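You operate a simulated robot arm through the tools that you are given. There is no shell and no other tool.

Carry out the task below with a simulated two-armed robot. There is one attempt and no reset: what you move stays moved.

TASK
Carry the deep grey tray with both arms and set it on the top of the sample bench.

It is judged by the outcome, as a careful person would: the job done as asked, and still so three seconds after it is handed in. It fails if anything else is knocked over, pushed out of place, dropped, spilled or broken.

THE ROBOT
Two 7-joint arms with two-finger parallel grippers on one trunk, on a base that moves. Base frame: it is fixed to the floor where the robot stands at the start and does not move with it; the origin is under the middle of the robot, x ahead of it, y to its left, z up. Lengths are in cm, angles in degrees, forces in N, time in s.
The left shoulder is at the start at [11, 16.9, 127.9], the right one opposite. With the tool pointing down near the work surface each hand reaches from about 10 to 58 cm from the robot's upright axis, wherever it stands, measured 20 degrees to its own side. Places, roughly: top of the sample bench [-140, 110, 80]. Payload 1.57 kg a hand.
The TCP of each hand is the grasp point between the finger pads, 3 cm short of the fingertips. In the tool frame z runs along the fingers and y along their closing line. The gripper opens to 8 cm. The fingers are 1.7 cm wide and 1.2 cm thick; the gripper's body (4 by 8.2 cm) begins 8 cm behind the TCP.
Orientation is told as [roll, pitch, yaw] about the base's x, y, z axes, in that order, counted from this pose: with the fingers straight down and closing along the base's y, the tool's x points along the base's -x, its y along +y and its z along -z.

THE INTERFACE
- The arms move only by the tool send_rows. It takes "left_deltas", "right_deltas" or both (then of equal length, played together; a hand with none holds still); each is a list of rows, each an object (a shift or turn left out is 0, a gripper value left out holds the last) with "linear": the shift along the tool's x, y, z in units of 300 mm (1.0 is 300 mm), a list of three; "rot": the turn, a rotation vector about the tool's x, y, z in units of 60 degrees (1.0 is 60 degrees), a list of three; "jaw": the finger opening in cm, from 0 to 8. In form: [{"linear": [dx, dy, dz], "rot": [ax, ay, az], "jaw": jaw}, ...]. A call has 1 to 20 rows; each row is the pose to reach, as a shift and turn from the pose commanded when the call began, along the tool's axes at that moment. A call with a number of a shift or a turn outside -1 to 1 is refused whole. A row lasts 0.2 s, in which the tool goes at most 5 cm and 8.6 degrees; a call with a longer step from one row to the next is refused whole, and so is a gripper value outside its range. Where a pose cannot be reached the arm comes as near as it can. A force on the tool above 40 N (or 10 N above the force at the start of the call, whichever is more), or a blocked arm, ends the call early, and 0.2 s more pass. The fingers move at their own pace (about 7.2 cm/s each) and stop on an object; they squeeze with about 34 N. The grip force told is the motor's: it shows also when the fingers shut on nothing. Time passes only in rows, and 0.2 s behind the last, so rows that repeat a pose let the fingers close. The reply holds the time, the measured pose of the TCP, the force on the tool along the base axes, the opening and the grip force, in the units named above and with some noise, with the torque about the TCP (base axes, N m) and any sound that the robot's microphone picked up.
- Cameras (640 x 400 px; columns grow to the right, rows downward): "scene" is now at [14.75, 2.57, 143.98]; the picture's right is [0.40, -0.92, 0.00], its down [-0.85, -0.37, -0.37] and it looks along [0.34, 0.15, -0.93] (base axes); focal length 286 px, centre (320, 200). "left" rides on the left gripper at [7.2, 0.7, -12.2] in its tool frame; the picture's right is [-0.09, 1.00, 0.00], its down [-0.84, -0.08, -0.54] and it looks along [-0.54, -0.05, 0.84] (tool axes); focal length 238 px, centre (320, 200). "right" rides on the right gripper at [7.2, -0.7, -12.2] in its tool frame; the picture's right is [0.09, 1.00, 0.00], its down [-0.84, 0.08, -0.54] and it looks along [-0.54, 0.05, 0.84] (tool axes); focal length 238 px, centre (320, 200). There is no depth. A picture from a camera that has moved, and an enlarged one, comes with that camera's place and axes in the base frame and with its lens. The place of the scene camera against the robot may be out by one fixed shift of up to 1.8 cm in any direction.
- capture(camera): a new picture of that camera. No time passes.
- slide_trunk(by): slides the trunk up (or, below 0, down) by that many cm; the arms and the scene camera ride with it, the base frame stays. It gives what a move gives, with no picture.
- steer(legs): drives the robot by 1 to 6 legs, each [ahead, left, turn to the left] in cm, cm and degrees, along the robot's own axes; the way and the turn of a leg run together, so that a leg with both is an arc; at most 150 cm and 180 degrees a leg. The arms and the cameras ride along, it lands a little off, and it stops where it bumps. It gives what a move gives.
- head_to(pan, tilt): turns the head with the scene camera to pan (to the left, within 86 degrees either way) and tilt (down, from -29 to 69), counted from straight ahead of the robot. It gives what a move gives.
- enlarge(camera, box): a new picture of the part [left, top, right, bottom] of that camera's present view, enlarged. No time passes.
- job_done(): hands the job in; it is judged then, once.

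Places have to be worked out from the pictures, the camera data and where the tool is seen. Open the grippers and draw the arms clear of the work before you hand the job in, unless the task says otherwise.

The tools are called after ">>>" as name(argument=value, ...) on one line, values as JSON. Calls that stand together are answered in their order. send_rows: Moves the arms, as the interface text tells. Its arguments: {"type":"object","properties":{"left_deltas":{"type":"array","items":{"type":"object","properties":{"linear":{"type":"array","items":{"type":"number"}},"rot":{"type":"array","items":{"type":"number"}},"jaw":{"type":"number"}}}},"right_deltas":{"type":"array","items":{"type":"object","properties":{"linear":{"type":"array","items":{"type":"number"}},"rot":{"type":"array","items":{"type":"number"}},"jaw":{"type":"number"}}}}},"required":[]} The other tools are called the same way: slide_trunk (by) moves the trunk up or down; steer (legs) drives the base; head_to (pan, tilt) turns the head that bears the scene camera; capture (camera) takes a picture; enlarge (camera, box) takes an enlarged picture of a part of a camera's view; job_done () hands the job in.

At the start:

```text
clock: 0.0
left_ee_pos: [37.05, 35.51, 73.04]
left_orientation: [0.0, 0.0, 0.0]
left_force: [0.1, -0.1, 0.0]
left_torque: [0.0, -0.02, -0.02]
left_opening: 8.01
left_finger_force: 0.1
right_ee_pos: [35.51, -1.98, 75.51]
right_orientation: [-0.2, 0.3, 0.0]
right_force: [0.0, 0.6, 0.6]
right_torque: [-0.01, -0.01, 0.02]
right_opening: 8.02
right_finger_force: 0.0
trunk travel left (down, up): [-59.3, 29.7]
robot x, y, heading: [-0.18, -0.12, 0.0]
head pan, tilt (commanded): [23.5, 68.0]
```

scene: 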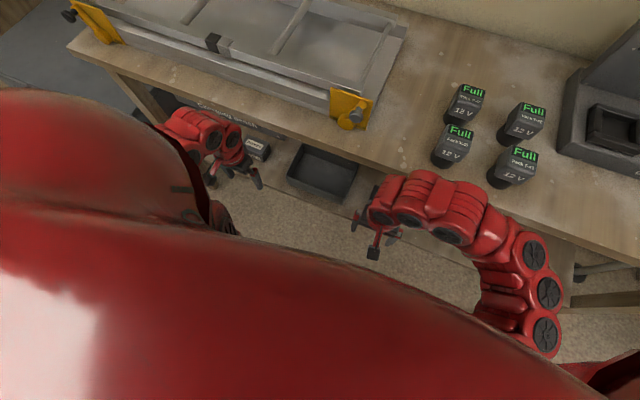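
right: 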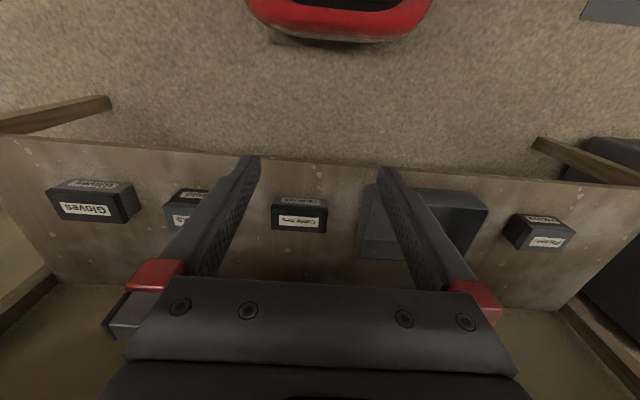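
left: 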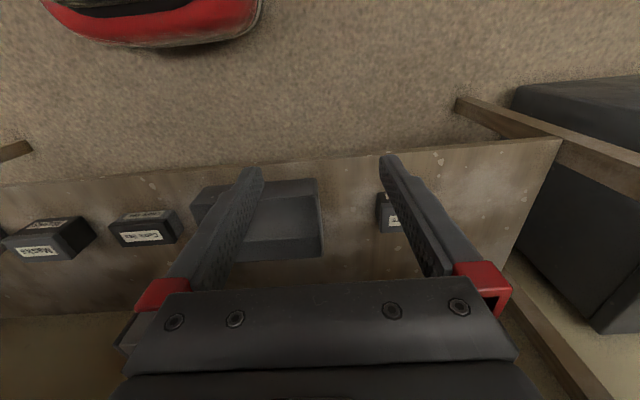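

The first pictures show a bench with a lower shelf carrying small labelled boxes and a grey tray. I take fresh views with all cameras before moving anything.

>>> capture(camera="scene")

>>> enlarge(camera="scene", box=[180, 80, 420, 230])

>>> enlarge(camera="left", box=[0, 80, 640, 340])

>>> enlarge(camera="right", box=[0, 80, 640, 340])

```text
taken
camera scene: at [14.75, 2.57, 143.98], right [0.4, -0.92, 0.0], down [-0.85, -0.37, -0.37], along [0.34, 0.15, -0.93], focal length 286 px, centre (320, 200)
```

scene: 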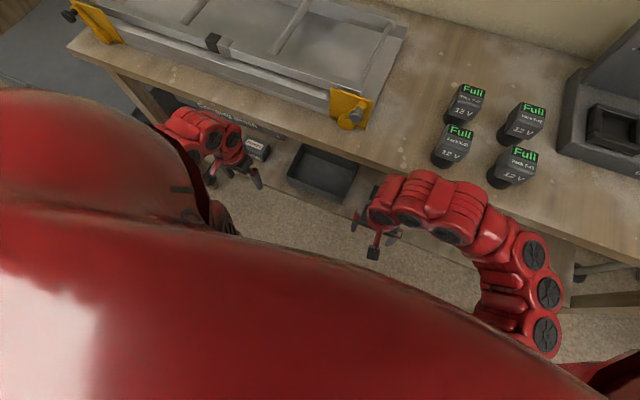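

```text
2.67 times, centred on (300, 155) of scene
camera zoom: at [14.75, 2.57, 143.98], right [0.4, -0.92, 0.0], down [-0.85, -0.37, -0.37], along [0.34, 0.15, -0.93], focal length 764 px, centre (373, 320)
```

zoom: 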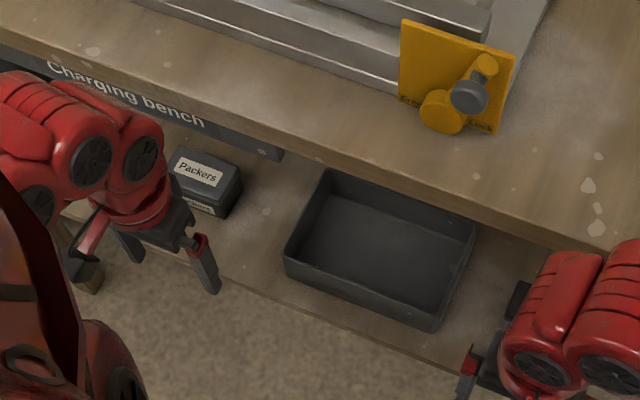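

```text
1.00 times, centred on (320, 210) of left (not enlarged: the box is as wide or as high as the picture)
camera zoom: at [30.06, 36.36, 85.26], right [0.09, 1.0, 0.0], down [0.84, -0.08, 0.54], along [0.54, -0.05, -0.84], focal length 238 px, centre (320, 190)
```

zoom: 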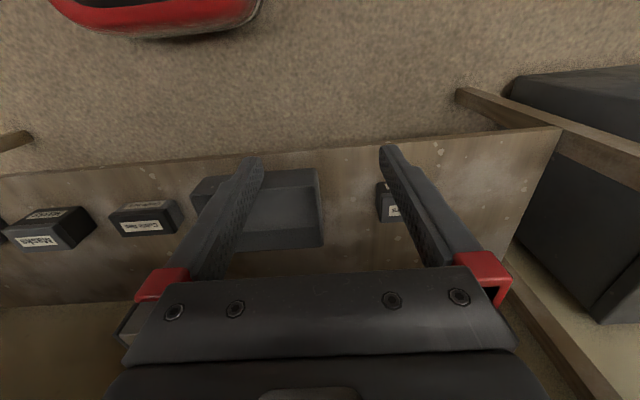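

```text
1.00 times, centred on (320, 210) of right (not enlarged: the box is as wide or as high as the picture)
camera zoom: at [28.53, -2.64, 87.83], right [-0.09, 1.0, 0.0], down [0.84, 0.08, 0.54], along [0.54, 0.05, -0.84], focal length 238 px, centre (320, 190)
```

zoom: 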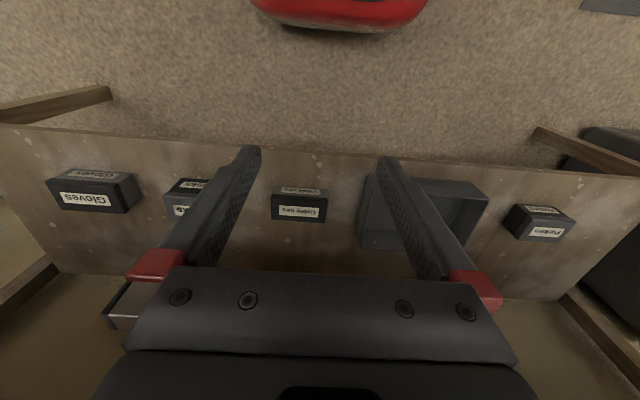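

The tray appears to sit on a lower shelf, mostly under the table top, at about x 54–69, y 10–33. I turn the head to survey the room before driving.

>>> head_to(pan=20, tilt=40)

>>> capture(camera="scene")

>>> head_to(pan=86, tilt=25)

>>> capture(camera="scene")

>>> head_to(pan=-86, tilt=25)

>>> capture(camera="scene")

```text
clock: 0.9
left_ee_pos: [37.05, 35.68, 73.13]
left_orientation: [0.0, 0.1, 0.0]
left_force: [0.2, -0.2, 0.3]
left_torque: [0.0, -0.01, 0.03]
left_opening: 8.0
left_finger_force: 0.1
right_ee_pos: [35.45, -2.03, 75.48]
right_orientation: [-0.1, 0.2, -0.1]
right_force: [0.1, 0.6, 0.3]
right_torque: [-0.03, -0.02, -0.03]
right_opening: 8.01
right_finger_force: 0.1
trunk travel left (down, up): [-59.3, 29.7]
robot x, y, heading: [-0.27, 0.31, 0.1]
head pan, tilt (commanded): [20.0, 40.0]
```

```text
taken
camera scene: at [17.52, 3.21, 147.51], right [0.34, -0.94, 0.0], down [-0.6, -0.22, -0.77], along [0.72, 0.26, -0.64], focal length 286 px, centre (320, 200)
```

scene: 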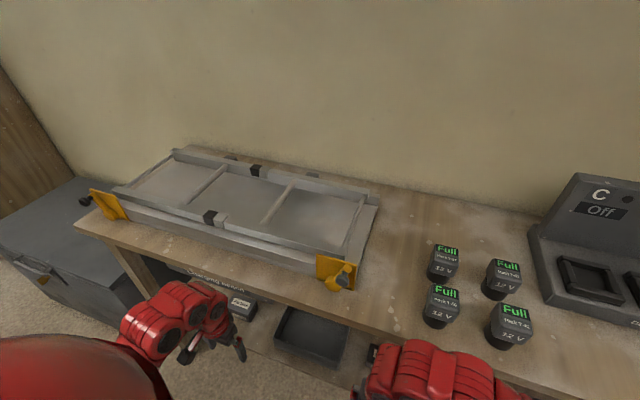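

```text
clock: 2.3
left_ee_pos: [37.26, 35.58, 73.1]
left_orientation: [0.0, 0.0, 0.0]
left_force: [-0.3, -0.3, -0.3]
left_torque: [0.01, -0.02, 0.02]
left_opening: 8.01
left_finger_force: 0.0
right_ee_pos: [35.4, -1.96, 75.47]
right_orientation: [-0.1, 0.2, 0.0]
right_force: [0.1, 0.2, -0.1]
right_torque: [0.0, 0.01, -0.02]
right_opening: 8.01
right_finger_force: 0.1
trunk travel left (down, up): [-59.3, 29.7]
robot x, y, heading: [-0.19, 0.23, 0.1]
head pan, tilt (commanded): [85.9, 25.0]
```

```text
taken
camera scene: at [10.2, 9.5, 149.85], right [1.0, -0.07, 0.0], down [-0.03, -0.42, -0.91], along [0.06, 0.9, -0.42], focal length 286 px, centre (320, 200)
```

scene: 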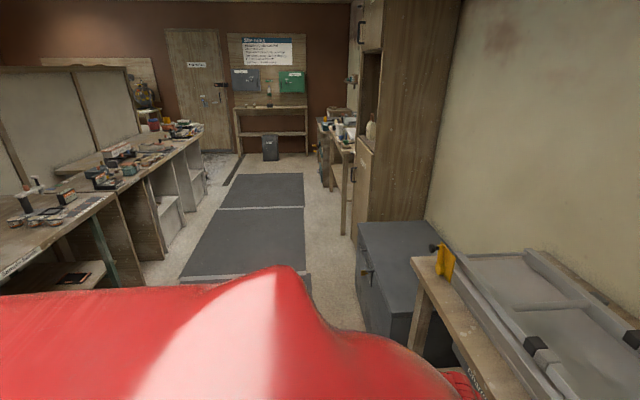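

```text
clock: 4.9
left_ee_pos: [37.14, 35.66, 73.07]
left_orientation: [0.0, 0.0, 0.0]
left_force: [-1.0, 0.1, 0.2]
left_torque: [-0.01, 0.02, -0.03]
left_opening: 7.99
left_finger_force: 0.0
right_ee_pos: [35.5, -1.98, 75.42]
right_orientation: [-0.1, 0.4, -0.1]
right_force: [-0.1, -1.3, 0.2]
right_torque: [-0.02, -0.01, 0.04]
right_opening: 7.98
right_finger_force: 0.0
trunk travel left (down, up): [-59.3, 29.7]
robot x, y, heading: [0.46, -0.07, 0.0]
head pan, tilt (commanded): [-85.9, 25.0]
```

```text
taken
camera scene: at [10.19, -8.88, 149.85], right [-1.0, -0.07, 0.0], down [-0.03, 0.42, -0.91], along [0.06, -0.9, -0.42], focal length 286 px, centre (320, 200)
```

scene: 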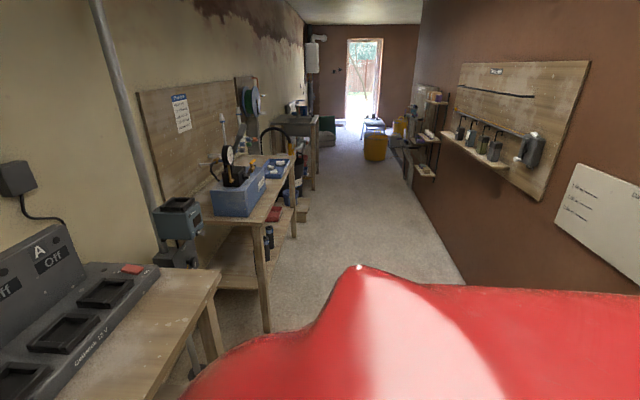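

The workshop is busy; the sample bench lies behind and to the left of the robot. I back off 25 cm and turn left 45° so the head can look at it before I plan the carry.

>>> steer(legs=[[-25, 0, 0], [0, 0, 45]])

>>> head_to(pan=80, tilt=30)

>>> capture(camera="scene")

>>> head_to(pan=-50, tilt=45)

>>> capture(camera="scene")

```text
clock: 8.8
left_ee_pos: [-23.87, 51.4, 73.02]
left_orientation: [0.0, 0.0, 45.2]
left_force: [0.0, 0.8, 0.2]
left_torque: [-0.02, 0.05, 0.01]
left_opening: 7.99
left_finger_force: 0.1
right_ee_pos: [1.55, 23.96, 75.46]
right_orientation: [-0.1, 0.3, 44.9]
right_force: [-0.2, 0.6, -0.8]
right_torque: [0.04, -0.04, -0.01]
right_opening: 7.99
right_finger_force: 0.1
trunk travel left (down, up): [-59.3, 29.7]
robot x, y, heading: [-24.77, 0.06, 44.9]
head pan, tilt (commanded): [-85.9, 25.0]
```

```text
clock: 11.3
left_ee_pos: [-23.92, 51.53, 73.12]
left_orientation: [-0.1, -0.1, 45.1]
left_force: [0.1, 0.4, 0.2]
left_torque: [0.01, 0.02, 0.04]
left_opening: 8.01
left_finger_force: 0.1
right_ee_pos: [1.64, 23.86, 75.51]
right_orientation: [-0.1, 0.3, 44.9]
right_force: [-0.5, 2.0, 0.4]
right_torque: [0.01, 0.0, 0.0]
right_opening: 8.01
right_finger_force: 0.0
trunk travel left (down, up): [-59.3, 29.7]
robot x, y, heading: [-24.94, 0.11, 44.9]
head pan, tilt (commanded): [80.0, 30.0]
```

```text
taken
camera scene: at [-22.98, 13.46, 149.05], right [0.82, 0.57, 0.0], down [0.29, -0.41, -0.87], along [-0.5, 0.71, -0.5], focal length 286 px, centre (320, 200)
```

scene: 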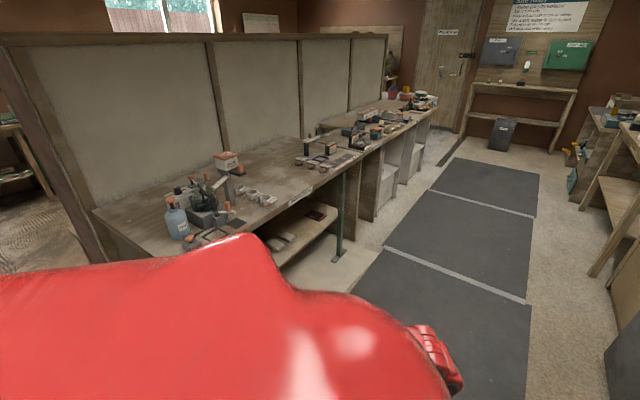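

```text
clock: 13.4
left_ee_pos: [-23.88, 51.47, 73.02]
left_orientation: [0.0, 0.0, 45.1]
left_force: [0.1, 0.1, -0.3]
left_torque: [-0.03, 0.0, -0.03]
left_opening: 8.03
left_finger_force: 0.0
right_ee_pos: [1.58, 23.98, 75.39]
right_orientation: [-0.1, 0.3, 44.9]
right_force: [-0.5, -0.6, -0.5]
right_torque: [-0.01, -0.04, 0.02]
right_opening: 7.96
right_finger_force: 0.1
trunk travel left (down, up): [-59.3, 29.7]
robot x, y, heading: [-25.24, -0.02, 45.4]
head pan, tilt (commanded): [-50.0, 45.0]
```

```text
taken
camera scene: at [-9.68, 5.36, 146.79], right [-0.09, -1.0, 0.0], down [-0.7, 0.06, -0.71], along [0.7, -0.06, -0.71], focal length 286 px, centre (320, 200)
```

scene: 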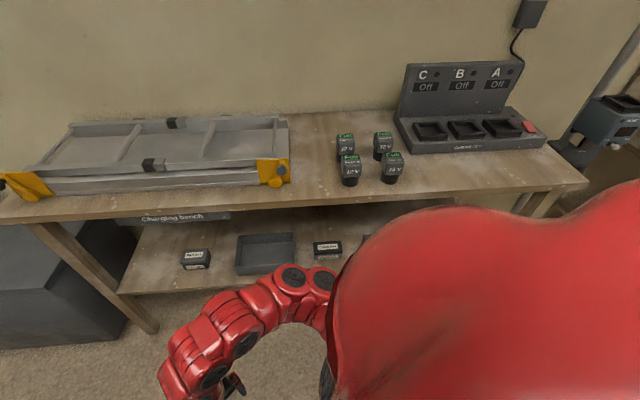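

The first picture shows the sample bench, partly occupied, with a sign on its edge. I look at it enlarged, and also at the tray again from this place.

>>> enlarge(camera="scene", box=[100, 200, 420, 300])

>>> head_to(pan=80, tilt=30)

>>> enlarge(camera="scene", box=[80, 100, 400, 300])

```text
2.00 times, centred on (260, 250) of scene
camera zoom: at [-9.68, 5.36, 146.79], right [-0.09, -1.0, 0.0], down [-0.7, 0.06, -0.71], along [0.7, -0.06, -0.71], focal length 573 px, centre (440, 100)
```

zoom: 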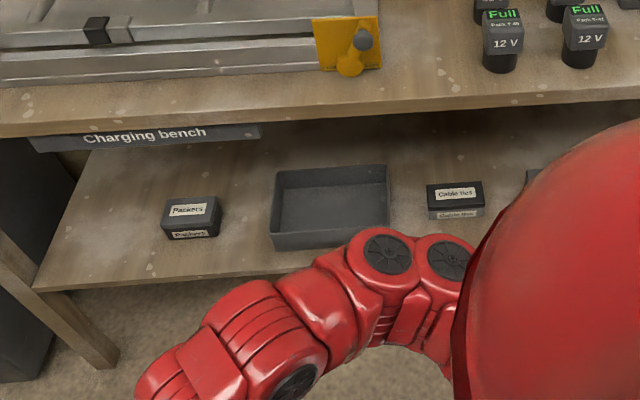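

```text
clock: 15.6
left_ee_pos: [-23.8, 51.47, 73.05]
left_orientation: [0.1, 0.0, 45.2]
left_force: [-0.1, 0.2, 0.2]
left_torque: [0.02, -0.01, 0.01]
left_opening: 8.02
left_finger_force: 0.1
right_ee_pos: [1.6, 23.74, 75.46]
right_orientation: [-0.1, 0.2, 44.9]
right_force: [-0.5, -0.3, -0.2]
right_torque: [0.05, 0.01, -0.04]
right_opening: 8.01
right_finger_force: 0.0
trunk travel left (down, up): [-59.3, 29.7]
robot x, y, heading: [-24.68, 0.22, 44.7]
head pan, tilt (commanded): [80.0, 30.0]
```

```text
2.00 times, centred on (240, 200) of scene
camera zoom: at [-22.97, 13.47, 149.05], right [0.82, 0.57, 0.0], down [0.29, -0.41, -0.87], along [-0.5, 0.71, -0.5], focal length 573 px, centre (480, 200)
```

zoom: 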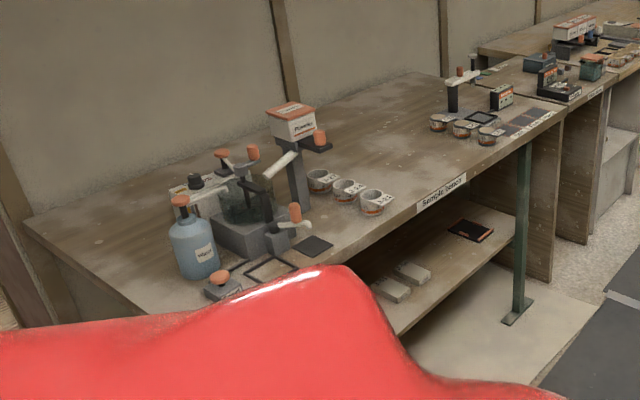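

The sample bench runs along y with its front edge near x≈-104 and top near z≈80; two rows of cups stand at y≈95 and y≈143, leaving a free area of about 40 cm centred at y≈119. The tray sits on the lower shelf at about y 10–34, so I turn back and line up in front of it, still well clear.

>>> steer(legs=[[0, 0, -45], [0, 21, 0]])

>>> head_to(pan=0, tilt=50)

>>> capture(camera="scene")

```text
clock: 19.2
left_ee_pos: [12.46, 56.11, 73.03]
left_orientation: [0.1, 0.1, -0.3]
left_force: [-0.6, 0.4, -0.9]
left_torque: [0.0, 0.05, 0.01]
left_opening: 7.97
left_finger_force: 0.1
right_ee_pos: [10.65, 18.66, 75.53]
right_orientation: [-0.1, 0.2, -0.5]
right_force: [-0.1, 0.5, 0.2]
right_torque: [-0.04, 0.01, 0.04]
right_opening: 7.97
right_finger_force: 0.1
trunk travel left (down, up): [-59.3, 29.7]
robot x, y, heading: [-24.65, 21.19, 0.0]
head pan, tilt (commanded): [80.0, 30.0]
```

```text
clock: 20.8
left_ee_pos: [12.39, 56.12, 72.99]
left_orientation: [0.0, 0.0, -0.3]
left_force: [-0.5, -0.2, -0.3]
left_torque: [0.02, 0.02, 0.01]
left_opening: 8.05
left_finger_force: 0.1
right_ee_pos: [10.65, 18.58, 75.57]
right_orientation: [-0.1, 0.3, -0.4]
right_force: [0.4, -0.2, -0.3]
right_torque: [-0.02, 0.0, 0.02]
right_opening: 8.02
right_finger_force: 0.1
trunk travel left (down, up): [-59.3, 29.7]
robot x, y, heading: [-24.74, 20.65, -0.3]
head pan, tilt (commanded): [0.0, 50.0]
```

```text
taken
camera scene: at [-7.62, 20.97, 146.1], right [0.0, -1.0, 0.0], down [-0.77, 0.0, -0.64], along [0.64, 0.0, -0.77], focal length 286 px, centre (320, 200)
```

scene: 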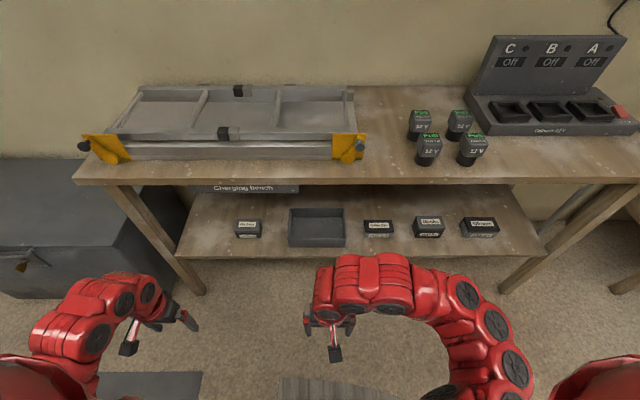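

The tray is now straight ahead of the robot. I enlarge to read its corners and the gaps to the neighbouring boxes.

>>> enlarge(camera="scene", box=[220, 170, 420, 270])

```text
3.20 times, centred on (320, 220) of scene
camera zoom: at [-7.62, 20.97, 146.1], right [0.0, -1.0, 0.0], down [-0.77, 0.0, -0.64], along [0.64, 0.0, -0.77], focal length 917 px, centre (320, 136)
```

zoom: 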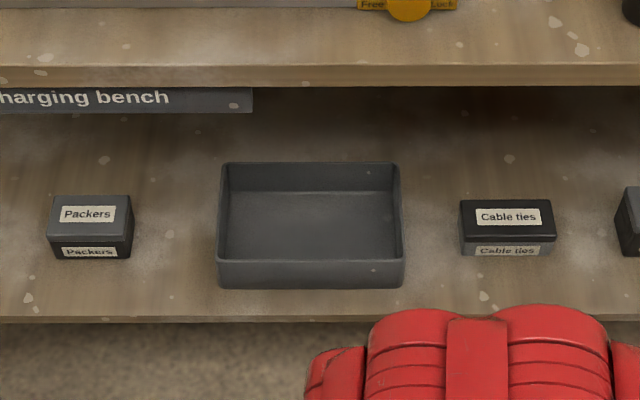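

From this view I put the shelf top at z≈42.8, the tray at x≈52.5–68, y≈10.6–33.8, rim z≈49.6, with 8–11 cm gaps to the boxes beside it. In free space I bring both hands into a symmetric pose, fingers tilted 45° forward, to reach under the table top.

>>> send_rows(left_deltas=[{"linear": [-0.032, -0.096, -0.008], "rot": [0, -0.094, 0]}, {"linear": [-0.063, -0.193, -0.017], "rot": [0, -0.188, 0]}, {"linear": [-0.095, -0.289, -0.025], "rot": [0, -0.281, 0]}, {"linear": [-0.127, -0.385, -0.033], "rot": [0, -0.375, 0]}, {"linear": [-0.158, -0.481, -0.042], "rot": [0, -0.469, 0]}, {"linear": [-0.19, -0.578, -0.05], "rot": [0, -0.563, 0]}, {"linear": [-0.222, -0.674, -0.058], "rot": [0, -0.656, 0]}, {"linear": [-0.253, -0.77, -0.067], "rot": [0, -0.75, 0]}, {"linear": [-0.253, -0.77, -0.067], "rot": [0, -0.75, 0]}], right_deltas=[{"linear": [-0.039, -0.04, 0.002], "rot": [0, -0.094, 0]}, {"linear": [-0.078, -0.08, 0.004], "rot": [0, -0.188, 0]}, {"linear": [-0.117, -0.12, 0.006], "rot": [0, -0.281, 0]}, {"linear": [-0.156, -0.16, 0.009], "rot": [0, -0.375, 0]}, {"linear": [-0.195, -0.2, 0.011], "rot": [0, -0.469, 0]}, {"linear": [-0.234, -0.24, 0.013], "rot": [0, -0.563, 0]}, {"linear": [-0.273, -0.28, 0.015], "rot": [0, -0.656, 0]}, {"linear": [-0.312, -0.32, 0.017], "rot": [0, -0.75, 0]}, {"linear": [-0.312, -0.32, 0.017], "rot": [0, -0.75, 0]}])

>>> capture(camera="scene")

```text
clock: 23.0
left_ee_pos: [25.31, 32.91, 75.09]
left_orientation: [14.4, -47.8, -14.3]
left_force: [0.6, 0.3, 0.0]
left_torque: [-0.01, 0.0, 0.01]
left_opening: 8.01
left_finger_force: 0.1
left hand out of reach, approached as far as the arm can: row 2, 3, 4, 5, 6, 7, 8, 9
right_ee_pos: [22.72, 9.33, 70.87]
right_orientation: [-0.2, -44.8, -0.3]
right_force: [-0.8, -0.4, -1.2]
right_torque: [-0.01, 0.03, 0.04]
right_opening: 8.01
right_finger_force: 0.1
right hand out of reach, approached as far as the arm can: row 1, 2, 3, 4, 5, 6, 7, 8, 9
trunk travel left (down, up): [-59.3, 29.7]
robot x, y, heading: [-25.18, 20.79, -0.4]
head pan, tilt (commanded): [0.0, 50.0]
stopped in row 9 (left hand): the arm was blocked; the commanded pose is now the measured one
```

```text
taken
camera scene: at [-7.7, 20.89, 146.11], right [0.0, -1.0, 0.0], down [-0.77, 0.0, -0.64], along [0.64, 0.0, -0.77], focal length 286 px, centre (320, 200)
```

scene: 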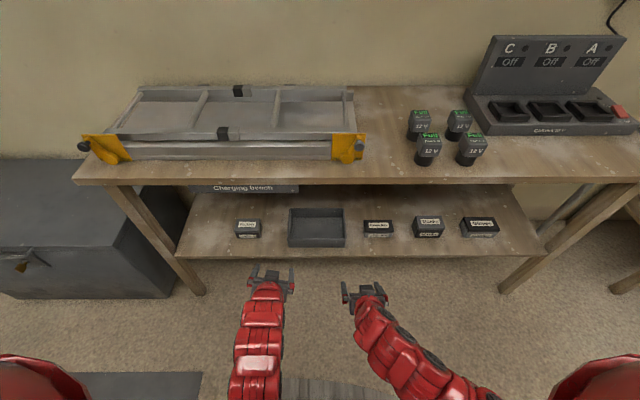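

Both hands came out somewhat farther and lower than asked, so 45° tilt is at a reach limit close to the body. I probe with the right hand, going a little farther ahead and then up, to see where this tilt is reachable (nothing is near it).

>>> send_rows(right_deltas=[{"linear": [-0.094, 0, 0.094]}, {"linear": [-0.189, 0, 0.189]}, {"linear": [-0.283, 0, 0.094]}, {"linear": [-0.377, 0, 0.0]}, {"linear": [-0.377, 0, 0.0]}])

```text
clock: 24.2
left_ee_pos: [25.24, 32.84, 74.95]
left_orientation: [14.3, -47.8, -14.3]
left_force: [-0.7, 0.4, 0.2]
left_torque: [0.01, -0.01, -0.01]
left_opening: 8.04
left_finger_force: 0.0
right_ee_pos: [30.48, 9.44, 78.75]
right_orientation: [-0.2, -44.6, -0.2]
right_force: [0.2, 0.8, 0.1]
right_torque: [0.0, -0.02, -0.01]
right_opening: 8.01
right_finger_force: 0.1
trunk travel left (down, up): [-59.3, 29.7]
robot x, y, heading: [-24.86, 20.58, -0.6]
head pan, tilt (commanded): [0.0, 50.0]
```

The right hand reaches the tilt fine at about 55 cm ahead. I bring the left hand to the mirrored pose, correcting its orientation.

>>> send_rows(left_deltas=[{"linear": [-0.07, 0.005, 0.017], "rot": [0.023, 0.023, -0.054]}, {"linear": [-0.14, 0.01, 0.034], "rot": [0.047, 0.045, -0.108]}, {"linear": [-0.21, 0.015, 0.051], "rot": [0.07, 0.068, -0.1625]}, {"linear": [-0.21, 0.015, 0.051], "rot": [0.07, 0.068, -0.1625]}])

>>> capture(camera="scene")

```text
clock: 25.2
left_ee_pos: [30.85, 32.33, 78.68]
left_orientation: [-0.7, -44.9, 0.5]
left_force: [0.8, -0.6, 0.9]
left_torque: [0.0, -0.01, 0.01]
left_opening: 8.01
left_finger_force: 0.0
right_ee_pos: [30.43, 9.42, 78.7]
right_orientation: [-0.3, -44.7, -0.2]
right_force: [0.2, 0.0, 0.3]
right_torque: [-0.02, -0.02, 0.01]
right_opening: 8.01
right_finger_force: 0.1
trunk travel left (down, up): [-59.3, 29.7]
robot x, y, heading: [-24.98, 20.66, -0.3]
head pan, tilt (commanded): [0.0, 50.0]
```

```text
taken
camera scene: at [-7.68, 20.98, 146.11], right [0.0, -1.0, 0.0], down [-0.77, 0.0, -0.64], along [0.64, 0.0, -0.77], focal length 286 px, centre (320, 200)
```

scene: 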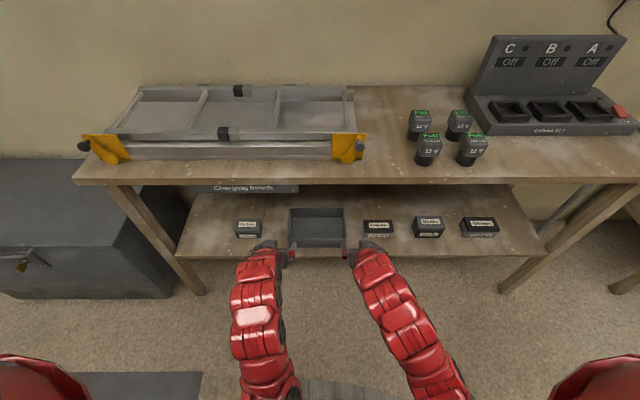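

Both hands are now symmetric at z≈78.7, tilted 45°, about 55 cm ahead of the axis. I lower the trunk 23 cm so the fingers will pass over the tray's rim but below the table top, and look again.

>>> slide_trunk(by=-23)

>>> capture(camera="scene")

>>> capture(camera="left")

>>> capture(camera="right")

```text
clock: 27.6
left_ee_pos: [30.74, 32.25, 55.61]
left_orientation: [-0.6, -44.8, 0.5]
left_force: [0.1, 0.2, 0.6]
left_torque: [-0.01, 0.01, 0.01]
left_opening: 8.01
left_finger_force: 0.1
right_ee_pos: [30.64, 9.57, 55.67]
right_orientation: [-0.2, -44.9, -0.3]
right_force: [-0.5, -0.5, -0.2]
right_torque: [-0.02, -0.01, -0.02]
right_opening: 8.02
right_finger_force: 0.0
trunk travel left (down, up): [-36.3, 52.7]
robot x, y, heading: [-24.69, 20.72, -0.2]
head pan, tilt (commanded): [0.0, 50.0]
```

```text
taken
camera scene: at [-7.64, 20.96, 123.11], right [0.0, -1.0, 0.0], down [-0.77, 0.0, -0.64], along [0.64, 0.0, -0.77], focal length 286 px, centre (320, 200)
```

scene: 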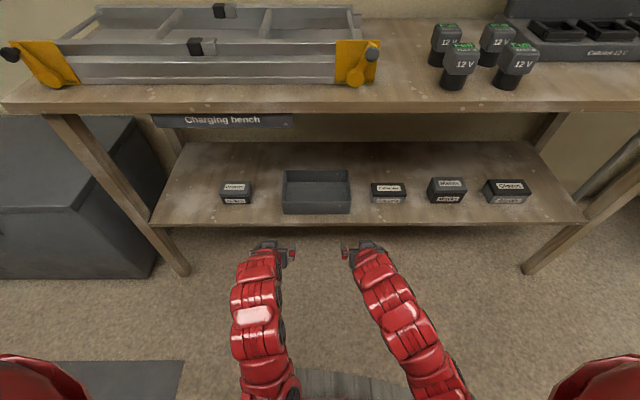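

```text
taken
camera left: at [17.17, 33.04, 59.22], right [0.07, 1.0, 0.06], down [0.21, -0.07, 0.97], along [0.98, -0.05, -0.21], focal length 238 px, centre (320, 200)
```

left: 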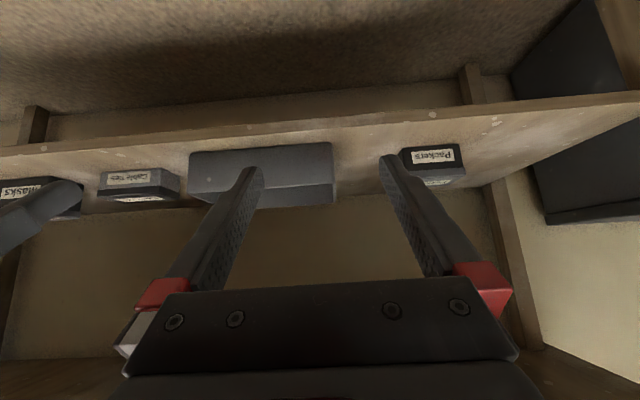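

```text
taken
camera right: at [16.96, 8.95, 59.44], right [-0.06, 1.0, -0.07], down [0.21, 0.08, 0.97], along [0.98, 0.04, -0.22], focal length 238 px, centre (320, 200)
```

right: 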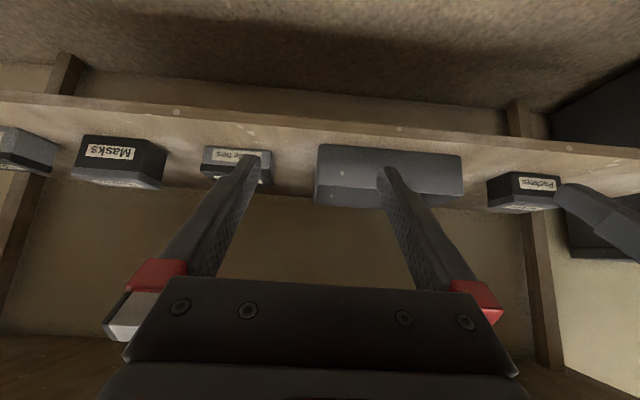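

The wrist cameras now see the tray's front (upside down). I enlarge them for exact corner positions.

>>> enlarge(camera="left", box=[170, 110, 490, 230])

>>> enlarge(camera="right", box=[190, 110, 510, 230])

>>> enlarge(camera="scene", box=[200, 90, 440, 290])

```text
2.00 times, centred on (330, 170) of left
camera zoom: at [17.17, 33.04, 59.22], right [0.07, 1.0, 0.06], down [0.21, -0.07, 0.97], along [0.98, -0.05, -0.21], focal length 477 px, centre (300, 260)
```

zoom: 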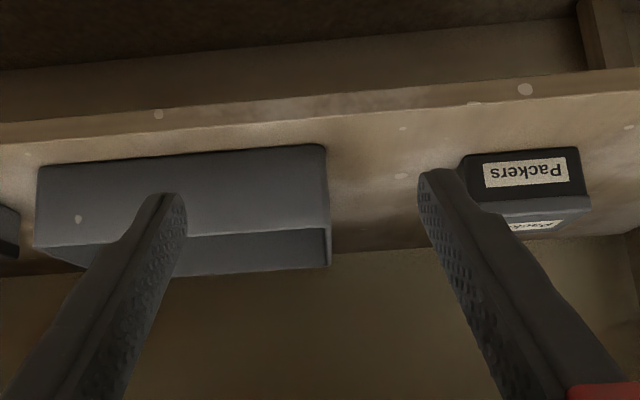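

```text
2.00 times, centred on (350, 170) of right
camera zoom: at [16.96, 8.95, 59.44], right [-0.06, 1.0, -0.07], down [0.21, 0.08, 0.97], along [0.98, 0.04, -0.22], focal length 477 px, centre (260, 260)
```

zoom: 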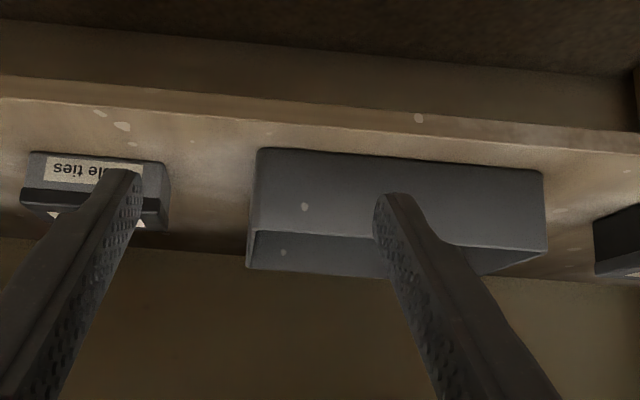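

```text
2.00 times, centred on (320, 190) of scene
camera zoom: at [-7.64, 20.96, 123.11], right [0.0, -1.0, 0.0], down [-0.77, 0.0, -0.64], along [0.64, 0.0, -0.77], focal length 573 px, centre (320, 220)
```

zoom: 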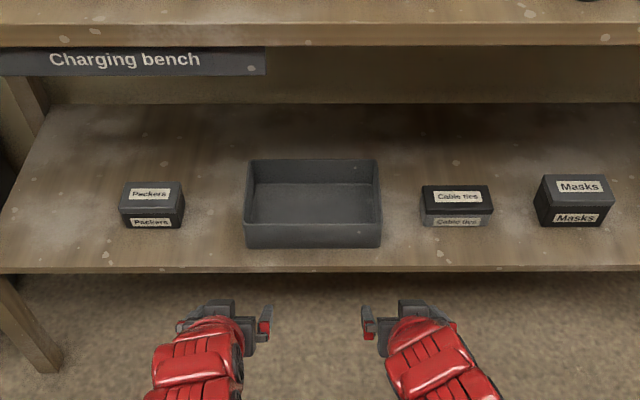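

Triangulating with both wrist cameras: tray front at x≈53.3, side walls at y≈9.6 and 33.6, rim z≈48.9, shelf z≈42, back rim x≈68.8; the table's underside is near z≈83–87, so there is ample headroom. I set the jaws to 6 cm, then drive in 29 cm with the fingertips about 4 cm above the rim.

>>> send_rows(left_deltas=[{"linear": [0, 0.035, 0], "jaw": 6}, {"linear": [0, 0.035, 0], "jaw": 6}], right_deltas=[{"linear": [0, 0.01, 0], "jaw": 6}, {"linear": [0, 0.01, 0], "jaw": 6}])

>>> steer(legs=[[15, 0, 0]])

>>> capture(camera="left")

>>> capture(camera="right")

>>> capture(camera="scene")

```text
clock: 28.2
left_ee_pos: [30.83, 33.36, 55.7]
left_orientation: [-0.6, -44.7, 0.3]
left_force: [0.2, -0.1, 0.0]
left_torque: [0.0, -0.01, 0.0]
left_opening: 6.02
left_finger_force: 0.0
right_ee_pos: [30.59, 9.83, 55.64]
right_orientation: [-0.2, -44.7, -0.2]
right_force: [0.0, -1.1, 0.5]
right_torque: [0.0, 0.0, -0.01]
right_opening: 5.98
right_finger_force: 0.1
trunk travel left (down, up): [-36.3, 52.7]
robot x, y, heading: [-24.83, 20.76, -0.4]
head pan, tilt (commanded): [0.0, 50.0]
```

```text
clock: 29.6
left_ee_pos: [45.65, 33.43, 55.6]
left_orientation: [-0.6, -44.8, 0.6]
left_force: [0.7, 0.1, -0.3]
left_torque: [-0.02, 0.0, 0.0]
left_opening: 5.97
left_finger_force: 0.1
right_ee_pos: [45.55, 10.03, 55.62]
right_orientation: [-0.3, -44.7, -0.1]
right_force: [0.1, 0.4, 0.6]
right_torque: [0.02, 0.02, -0.01]
right_opening: 6.0
right_finger_force: 0.1
trunk travel left (down, up): [-36.3, 52.7]
robot x, y, heading: [-9.86, 20.49, 0.1]
head pan, tilt (commanded): [0.0, 50.0]
```

```text
taken
camera left: at [32.22, 34.24, 59.15], right [0.06, 1.0, 0.06], down [0.21, -0.07, 0.97], along [0.98, -0.05, -0.22], focal length 238 px, centre (320, 200)
```

left: 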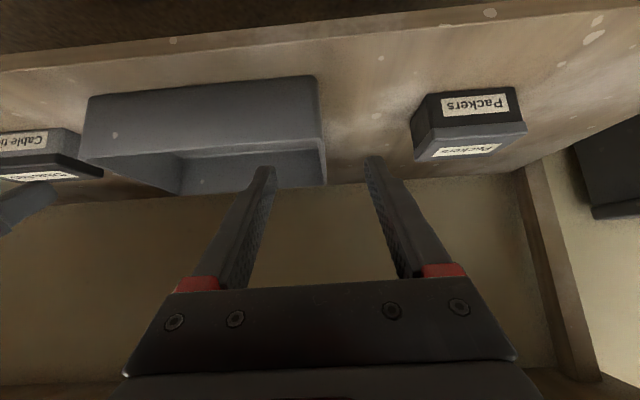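

```text
taken
camera right: at [31.97, 9.36, 59.35], right [-0.06, 1.0, -0.07], down [0.21, 0.08, 0.97], along [0.97, 0.05, -0.22], focal length 238 px, centre (320, 200)
```

right: 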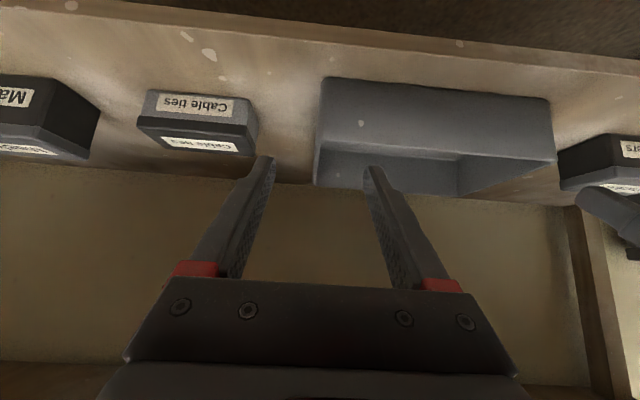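

```text
taken
camera scene: at [7.41, 20.98, 123.09], right [0.0, -1.0, 0.0], down [-0.77, 0.0, -0.64], along [0.64, 0.0, -0.77], focal length 286 px, centre (320, 200)
```

scene: 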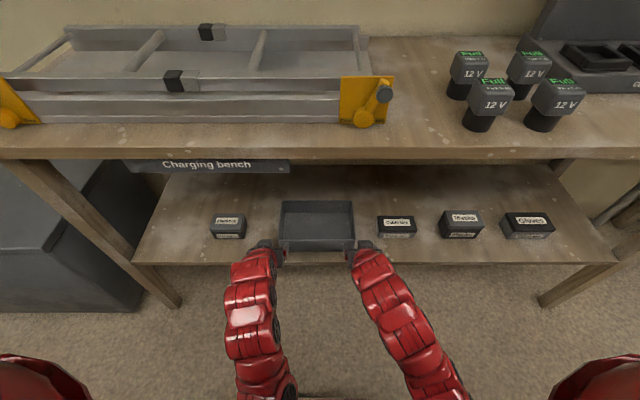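

Both hands line up with the side walls to within a few millimetres. I drive the remaining 15.4 cm, fingers passing above the rim.

>>> steer(legs=[[15.4, 0, 0]])

>>> capture(camera="left")

>>> capture(camera="right")

>>> capture(camera="scene")

```text
clock: 31.0
left_ee_pos: [61.37, 33.52, 55.51]
left_orientation: [-0.6, -44.8, 0.7]
left_force: [0.4, 0.2, 0.0]
left_torque: [-0.02, -0.01, 0.01]
left_opening: 6.01
left_finger_force: 0.0
right_ee_pos: [61.15, 10.05, 55.53]
right_orientation: [-0.3, -44.7, 0.0]
right_force: [-0.4, -0.1, 0.2]
right_torque: [0.03, 0.0, 0.0]
right_opening: 6.01
right_finger_force: 0.0
trunk travel left (down, up): [-36.3, 52.7]
robot x, y, heading: [5.77, 20.66, -0.0]
head pan, tilt (commanded): [0.0, 50.0]
```

```text
taken
camera left: at [47.88, 34.25, 59.15], right [0.06, 1.0, 0.06], down [0.21, -0.07, 0.97], along [0.98, -0.05, -0.22], focal length 238 px, centre (320, 200)
```

left: 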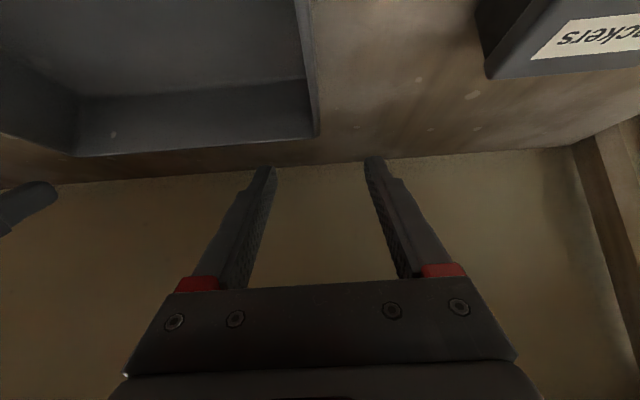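

```text
taken
camera right: at [47.64, 9.36, 59.35], right [-0.06, 1.0, -0.07], down [0.21, 0.08, 0.97], along [0.97, 0.05, -0.22], focal length 238 px, centre (320, 200)
```

right: 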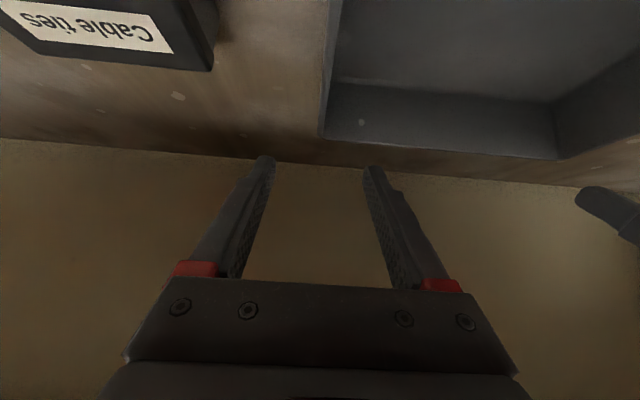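

```text
taken
camera scene: at [23.07, 20.98, 123.09], right [0.0, -1.0, 0.0], down [-0.77, 0.0, -0.64], along [0.64, 0.0, -0.77], focal length 286 px, centre (320, 200)
```

scene: 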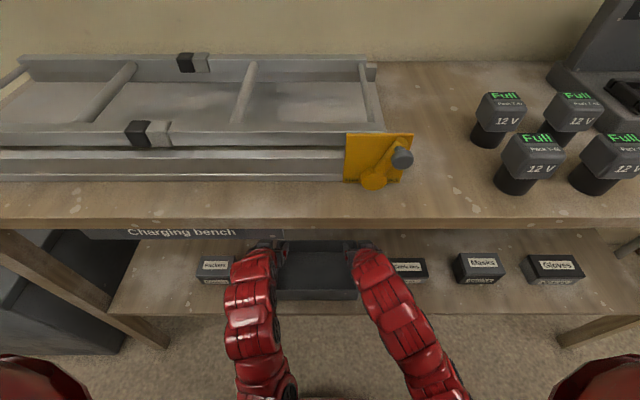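

Arms are straddling the side walls above the rim; the walls look about 0.8 cm thick with centres near y≈10.3 and 33.2. I nudge both hands 2–3 mm inward and lower the trunk 5 cm, then check.

>>> send_rows(left_deltas=[{"linear": [0, -0.009, 0], "jaw": 6}, {"linear": [0, -0.009, 0], "jaw": 6}], right_deltas=[{"linear": [0, 0.009, 0], "jaw": 6}, {"linear": [0, 0.009, 0], "jaw": 6}])

>>> slide_trunk(by=-5)

>>> capture(camera="left")

>>> capture(camera="right")

```text
clock: 31.6
left_ee_pos: [61.46, 33.2, 55.64]
left_orientation: [-0.6, -44.8, 0.6]
left_force: [0.0, 0.3, -0.7]
left_torque: [0.01, -0.01, -0.01]
left_opening: 5.98
left_finger_force: 0.1
right_ee_pos: [61.33, 10.27, 55.51]
right_orientation: [-0.2, -44.6, 0.1]
right_force: [-0.7, -0.2, -0.1]
right_torque: [-0.01, 0.02, 0.04]
right_opening: 6.0
right_finger_force: 0.1
trunk travel left (down, up): [-36.3, 52.7]
robot x, y, heading: [5.55, 21.13, -0.2]
head pan, tilt (commanded): [0.0, 50.0]
```

```text
clock: 32.5
left_ee_pos: [61.45, 33.23, 50.63]
left_orientation: [-0.6, -44.8, 0.6]
left_force: [-0.6, 0.1, -0.4]
left_torque: [-0.03, 0.0, 0.02]
left_opening: 6.0
left_finger_force: 0.0
right_ee_pos: [61.1, 10.13, 50.47]
right_orientation: [-0.2, -44.7, 0.0]
right_force: [-0.5, 0.1, -0.6]
right_torque: [0.02, -0.04, 0.0]
right_opening: 5.99
right_finger_force: 0.0
trunk travel left (down, up): [-31.3, 57.7]
robot x, y, heading: [5.7, 20.34, -0.3]
head pan, tilt (commanded): [0.0, 50.0]
```

```text
taken
camera left: at [47.85, 34.01, 54.1], right [0.06, 1.0, 0.06], down [0.21, -0.07, 0.97], along [0.98, -0.05, -0.21], focal length 238 px, centre (320, 200)
```

left: 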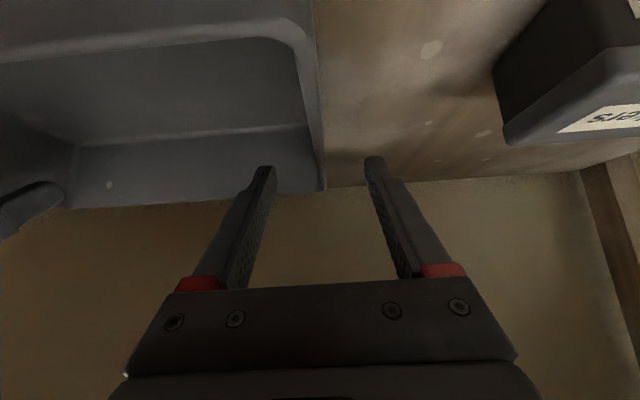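

```text
taken
camera right: at [47.63, 9.57, 54.33], right [-0.06, 1.0, -0.07], down [0.21, 0.08, 0.97], along [0.97, 0.05, -0.22], focal length 238 px, centre (320, 200)
```

right: 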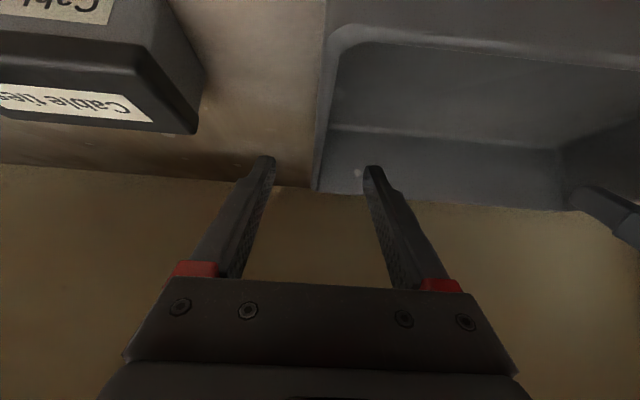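

The walls lie midway between the fingers of each hand. I lower the trunk another 3.8 cm so the pads sit about 2 cm below the rim, with fingertips still above the tray floor.

>>> slide_trunk(by=-3.8)

>>> capture(camera="left")

>>> capture(camera="right")

```text
clock: 33.3
left_ee_pos: [61.46, 33.28, 46.79]
left_orientation: [-0.6, -44.8, 0.7]
left_force: [0.4, 0.2, -0.3]
left_torque: [-0.02, 0.02, -0.02]
left_opening: 6.01
left_finger_force: 0.1
right_ee_pos: [61.0, 10.32, 46.83]
right_orientation: [-0.1, -44.7, 0.0]
right_force: [0.8, 0.6, -0.2]
right_torque: [0.03, 0.02, 0.01]
right_opening: 5.98
right_finger_force: 0.0
trunk travel left (down, up): [-27.5, 61.5]
robot x, y, heading: [5.55, 21.11, 0.3]
head pan, tilt (commanded): [0.0, 50.0]
```

```text
taken
camera left: at [47.85, 34.01, 50.3], right [0.06, 1.0, 0.06], down [0.21, -0.07, 0.97], along [0.98, -0.05, -0.21], focal length 238 px, centre (320, 200)
```

left: 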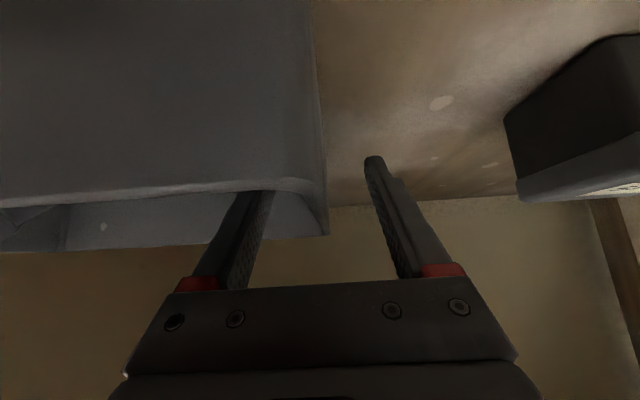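

```text
taken
camera right: at [47.63, 9.57, 50.53], right [-0.06, 1.0, -0.07], down [0.21, 0.08, 0.97], along [0.97, 0.05, -0.22], focal length 238 px, centre (320, 200)
```

right: 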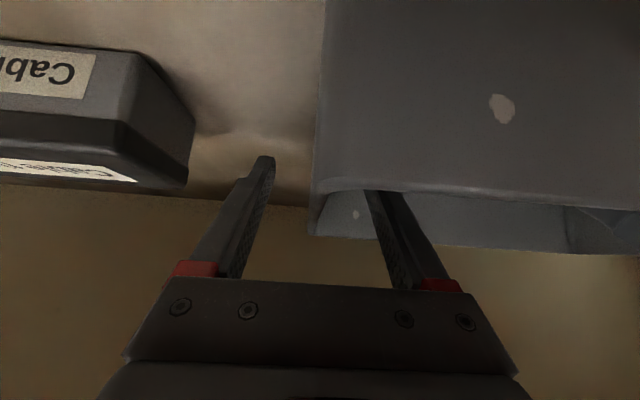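

Inner fingers are inside the tray, outer ones outside, no contact forces. I close both grippers together.

>>> send_rows(left_deltas=[{"jaw": 2.5}, {"jaw": 2.5}, {"jaw": 1.5}, {"jaw": 0}, {"jaw": 0}, {"jaw": 0}, {"jaw": 0}], right_deltas=[{"jaw": 2.5}, {"jaw": 2.5}, {"jaw": 1.5}, {"jaw": 0}, {"jaw": 0}, {"jaw": 0}, {"jaw": 0}])

>>> capture(camera="left")

>>> capture(camera="right")

```text
clock: 35.1
left_ee_pos: [61.45, 33.53, 46.81]
left_orientation: [-0.2, -44.7, 0.7]
left_force: [1.6, 5.1, -1.4]
left_torque: [-0.62, -0.39, -1.07]
left_opening: 0.49
left_finger_force: 25.1
right_ee_pos: [61.25, 10.0, 46.73]
right_orientation: [-0.5, -44.8, -0.2]
right_force: [-2.2, -5.4, 4.4]
right_torque: [1.06, 0.55, 1.36]
right_opening: 0.52
right_finger_force: 25.3
trunk travel left (down, up): [-27.5, 61.5]
robot x, y, heading: [5.78, 20.46, -0.1]
head pan, tilt (commanded): [0.0, 50.0]
stopped in row 7 (right hand): the force on the tool passed its limit at 40 N (the readings are from after the stop); the commanded pose is now the measured one
```

```text
taken
camera left: at [47.85, 34.17, 50.31], right [0.06, 1.0, 0.06], down [0.21, -0.07, 0.97], along [0.98, -0.04, -0.22], focal length 238 px, centre (320, 200)
```

left: 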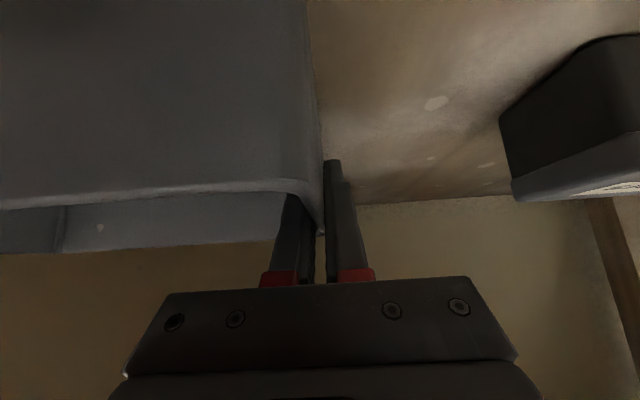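

```text
taken
camera right: at [47.68, 9.43, 50.52], right [-0.06, 1.0, -0.07], down [0.21, 0.08, 0.97], along [0.98, 0.04, -0.22], focal length 238 px, centre (320, 200)
```

right: 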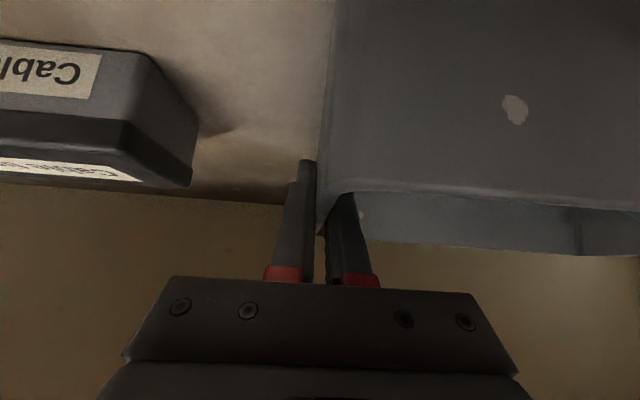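

Both hands grip walls about 0.5 cm thick at y≈33.5 and y≈10.0 with 25 N each. There is a little internal stress (about 5 N and 1.5 N m), so I relax it with a millimetre outward and a one-degree turn before lifting.

>>> send_rows(left_deltas=[{"linear": [0, 0.002, 0], "rot": [0.01, 0, 0], "jaw": 0}, {"linear": [0, 0.003, 0], "rot": [0.017, 0, 0], "jaw": 0}, {"linear": [0, 0.003, 0], "rot": [0.017, 0, 0], "jaw": 0}], right_deltas=[{"linear": [0, -0.002, 0], "rot": [-0.01, 0, 0], "jaw": 0}, {"linear": [0, -0.003, 0], "rot": [-0.017, 0, 0], "jaw": 0}, {"linear": [0, -0.003, 0], "rot": [-0.017, 0, 0], "jaw": 0}])

```text
clock: 35.9
left_ee_pos: [61.43, 33.56, 46.75]
left_orientation: [-1.5, -44.7, 0.7]
left_force: [0.2, -12.3, 0.3]
left_torque: [1.18, -0.2, 1.33]
left_opening: 0.57
left_finger_force: 26.0
right_ee_pos: [61.15, 10.13, 46.73]
right_orientation: [0.6, -44.8, -0.1]
right_force: [0.4, 12.5, 0.2]
right_torque: [-1.08, 0.16, -1.37]
right_opening: 0.51
right_finger_force: 25.4
trunk travel left (down, up): [-27.5, 61.5]
robot x, y, heading: [5.79, 20.48, 0.1]
head pan, tilt (commanded): [0.0, 50.0]
```

That overshot slightly (12 N inward now), so I go back about two thirds of it.

>>> send_rows(left_deltas=[{"linear": [0, -0.002, 0], "rot": [-0.011, 0, 0], "jaw": 0}, {"linear": [0, -0.002, 0], "rot": [-0.011, 0, 0], "jaw": 0}], right_deltas=[{"linear": [0, 0.002, 0], "rot": [0.011, 0, 0], "jaw": 0}, {"linear": [0, 0.002, 0], "rot": [0.011, 0, 0], "jaw": 0}])

```text
clock: 36.5
left_ee_pos: [61.4, 33.49, 46.83]
left_orientation: [-0.6, -44.8, 0.6]
left_force: [0.1, -7.8, -2.3]
left_torque: [0.35, 0.07, -0.15]
left_opening: 0.49
left_finger_force: 25.6
right_ee_pos: [61.08, 9.89, 46.81]
right_orientation: [0.0, -44.9, -0.1]
right_force: [-0.5, 7.9, 2.4]
right_torque: [0.39, -0.09, 0.31]
right_opening: 0.52
right_finger_force: 25.3
trunk travel left (down, up): [-27.5, 61.5]
robot x, y, heading: [6.19, 20.53, 0.2]
head pan, tilt (commanded): [0.0, 50.0]
```

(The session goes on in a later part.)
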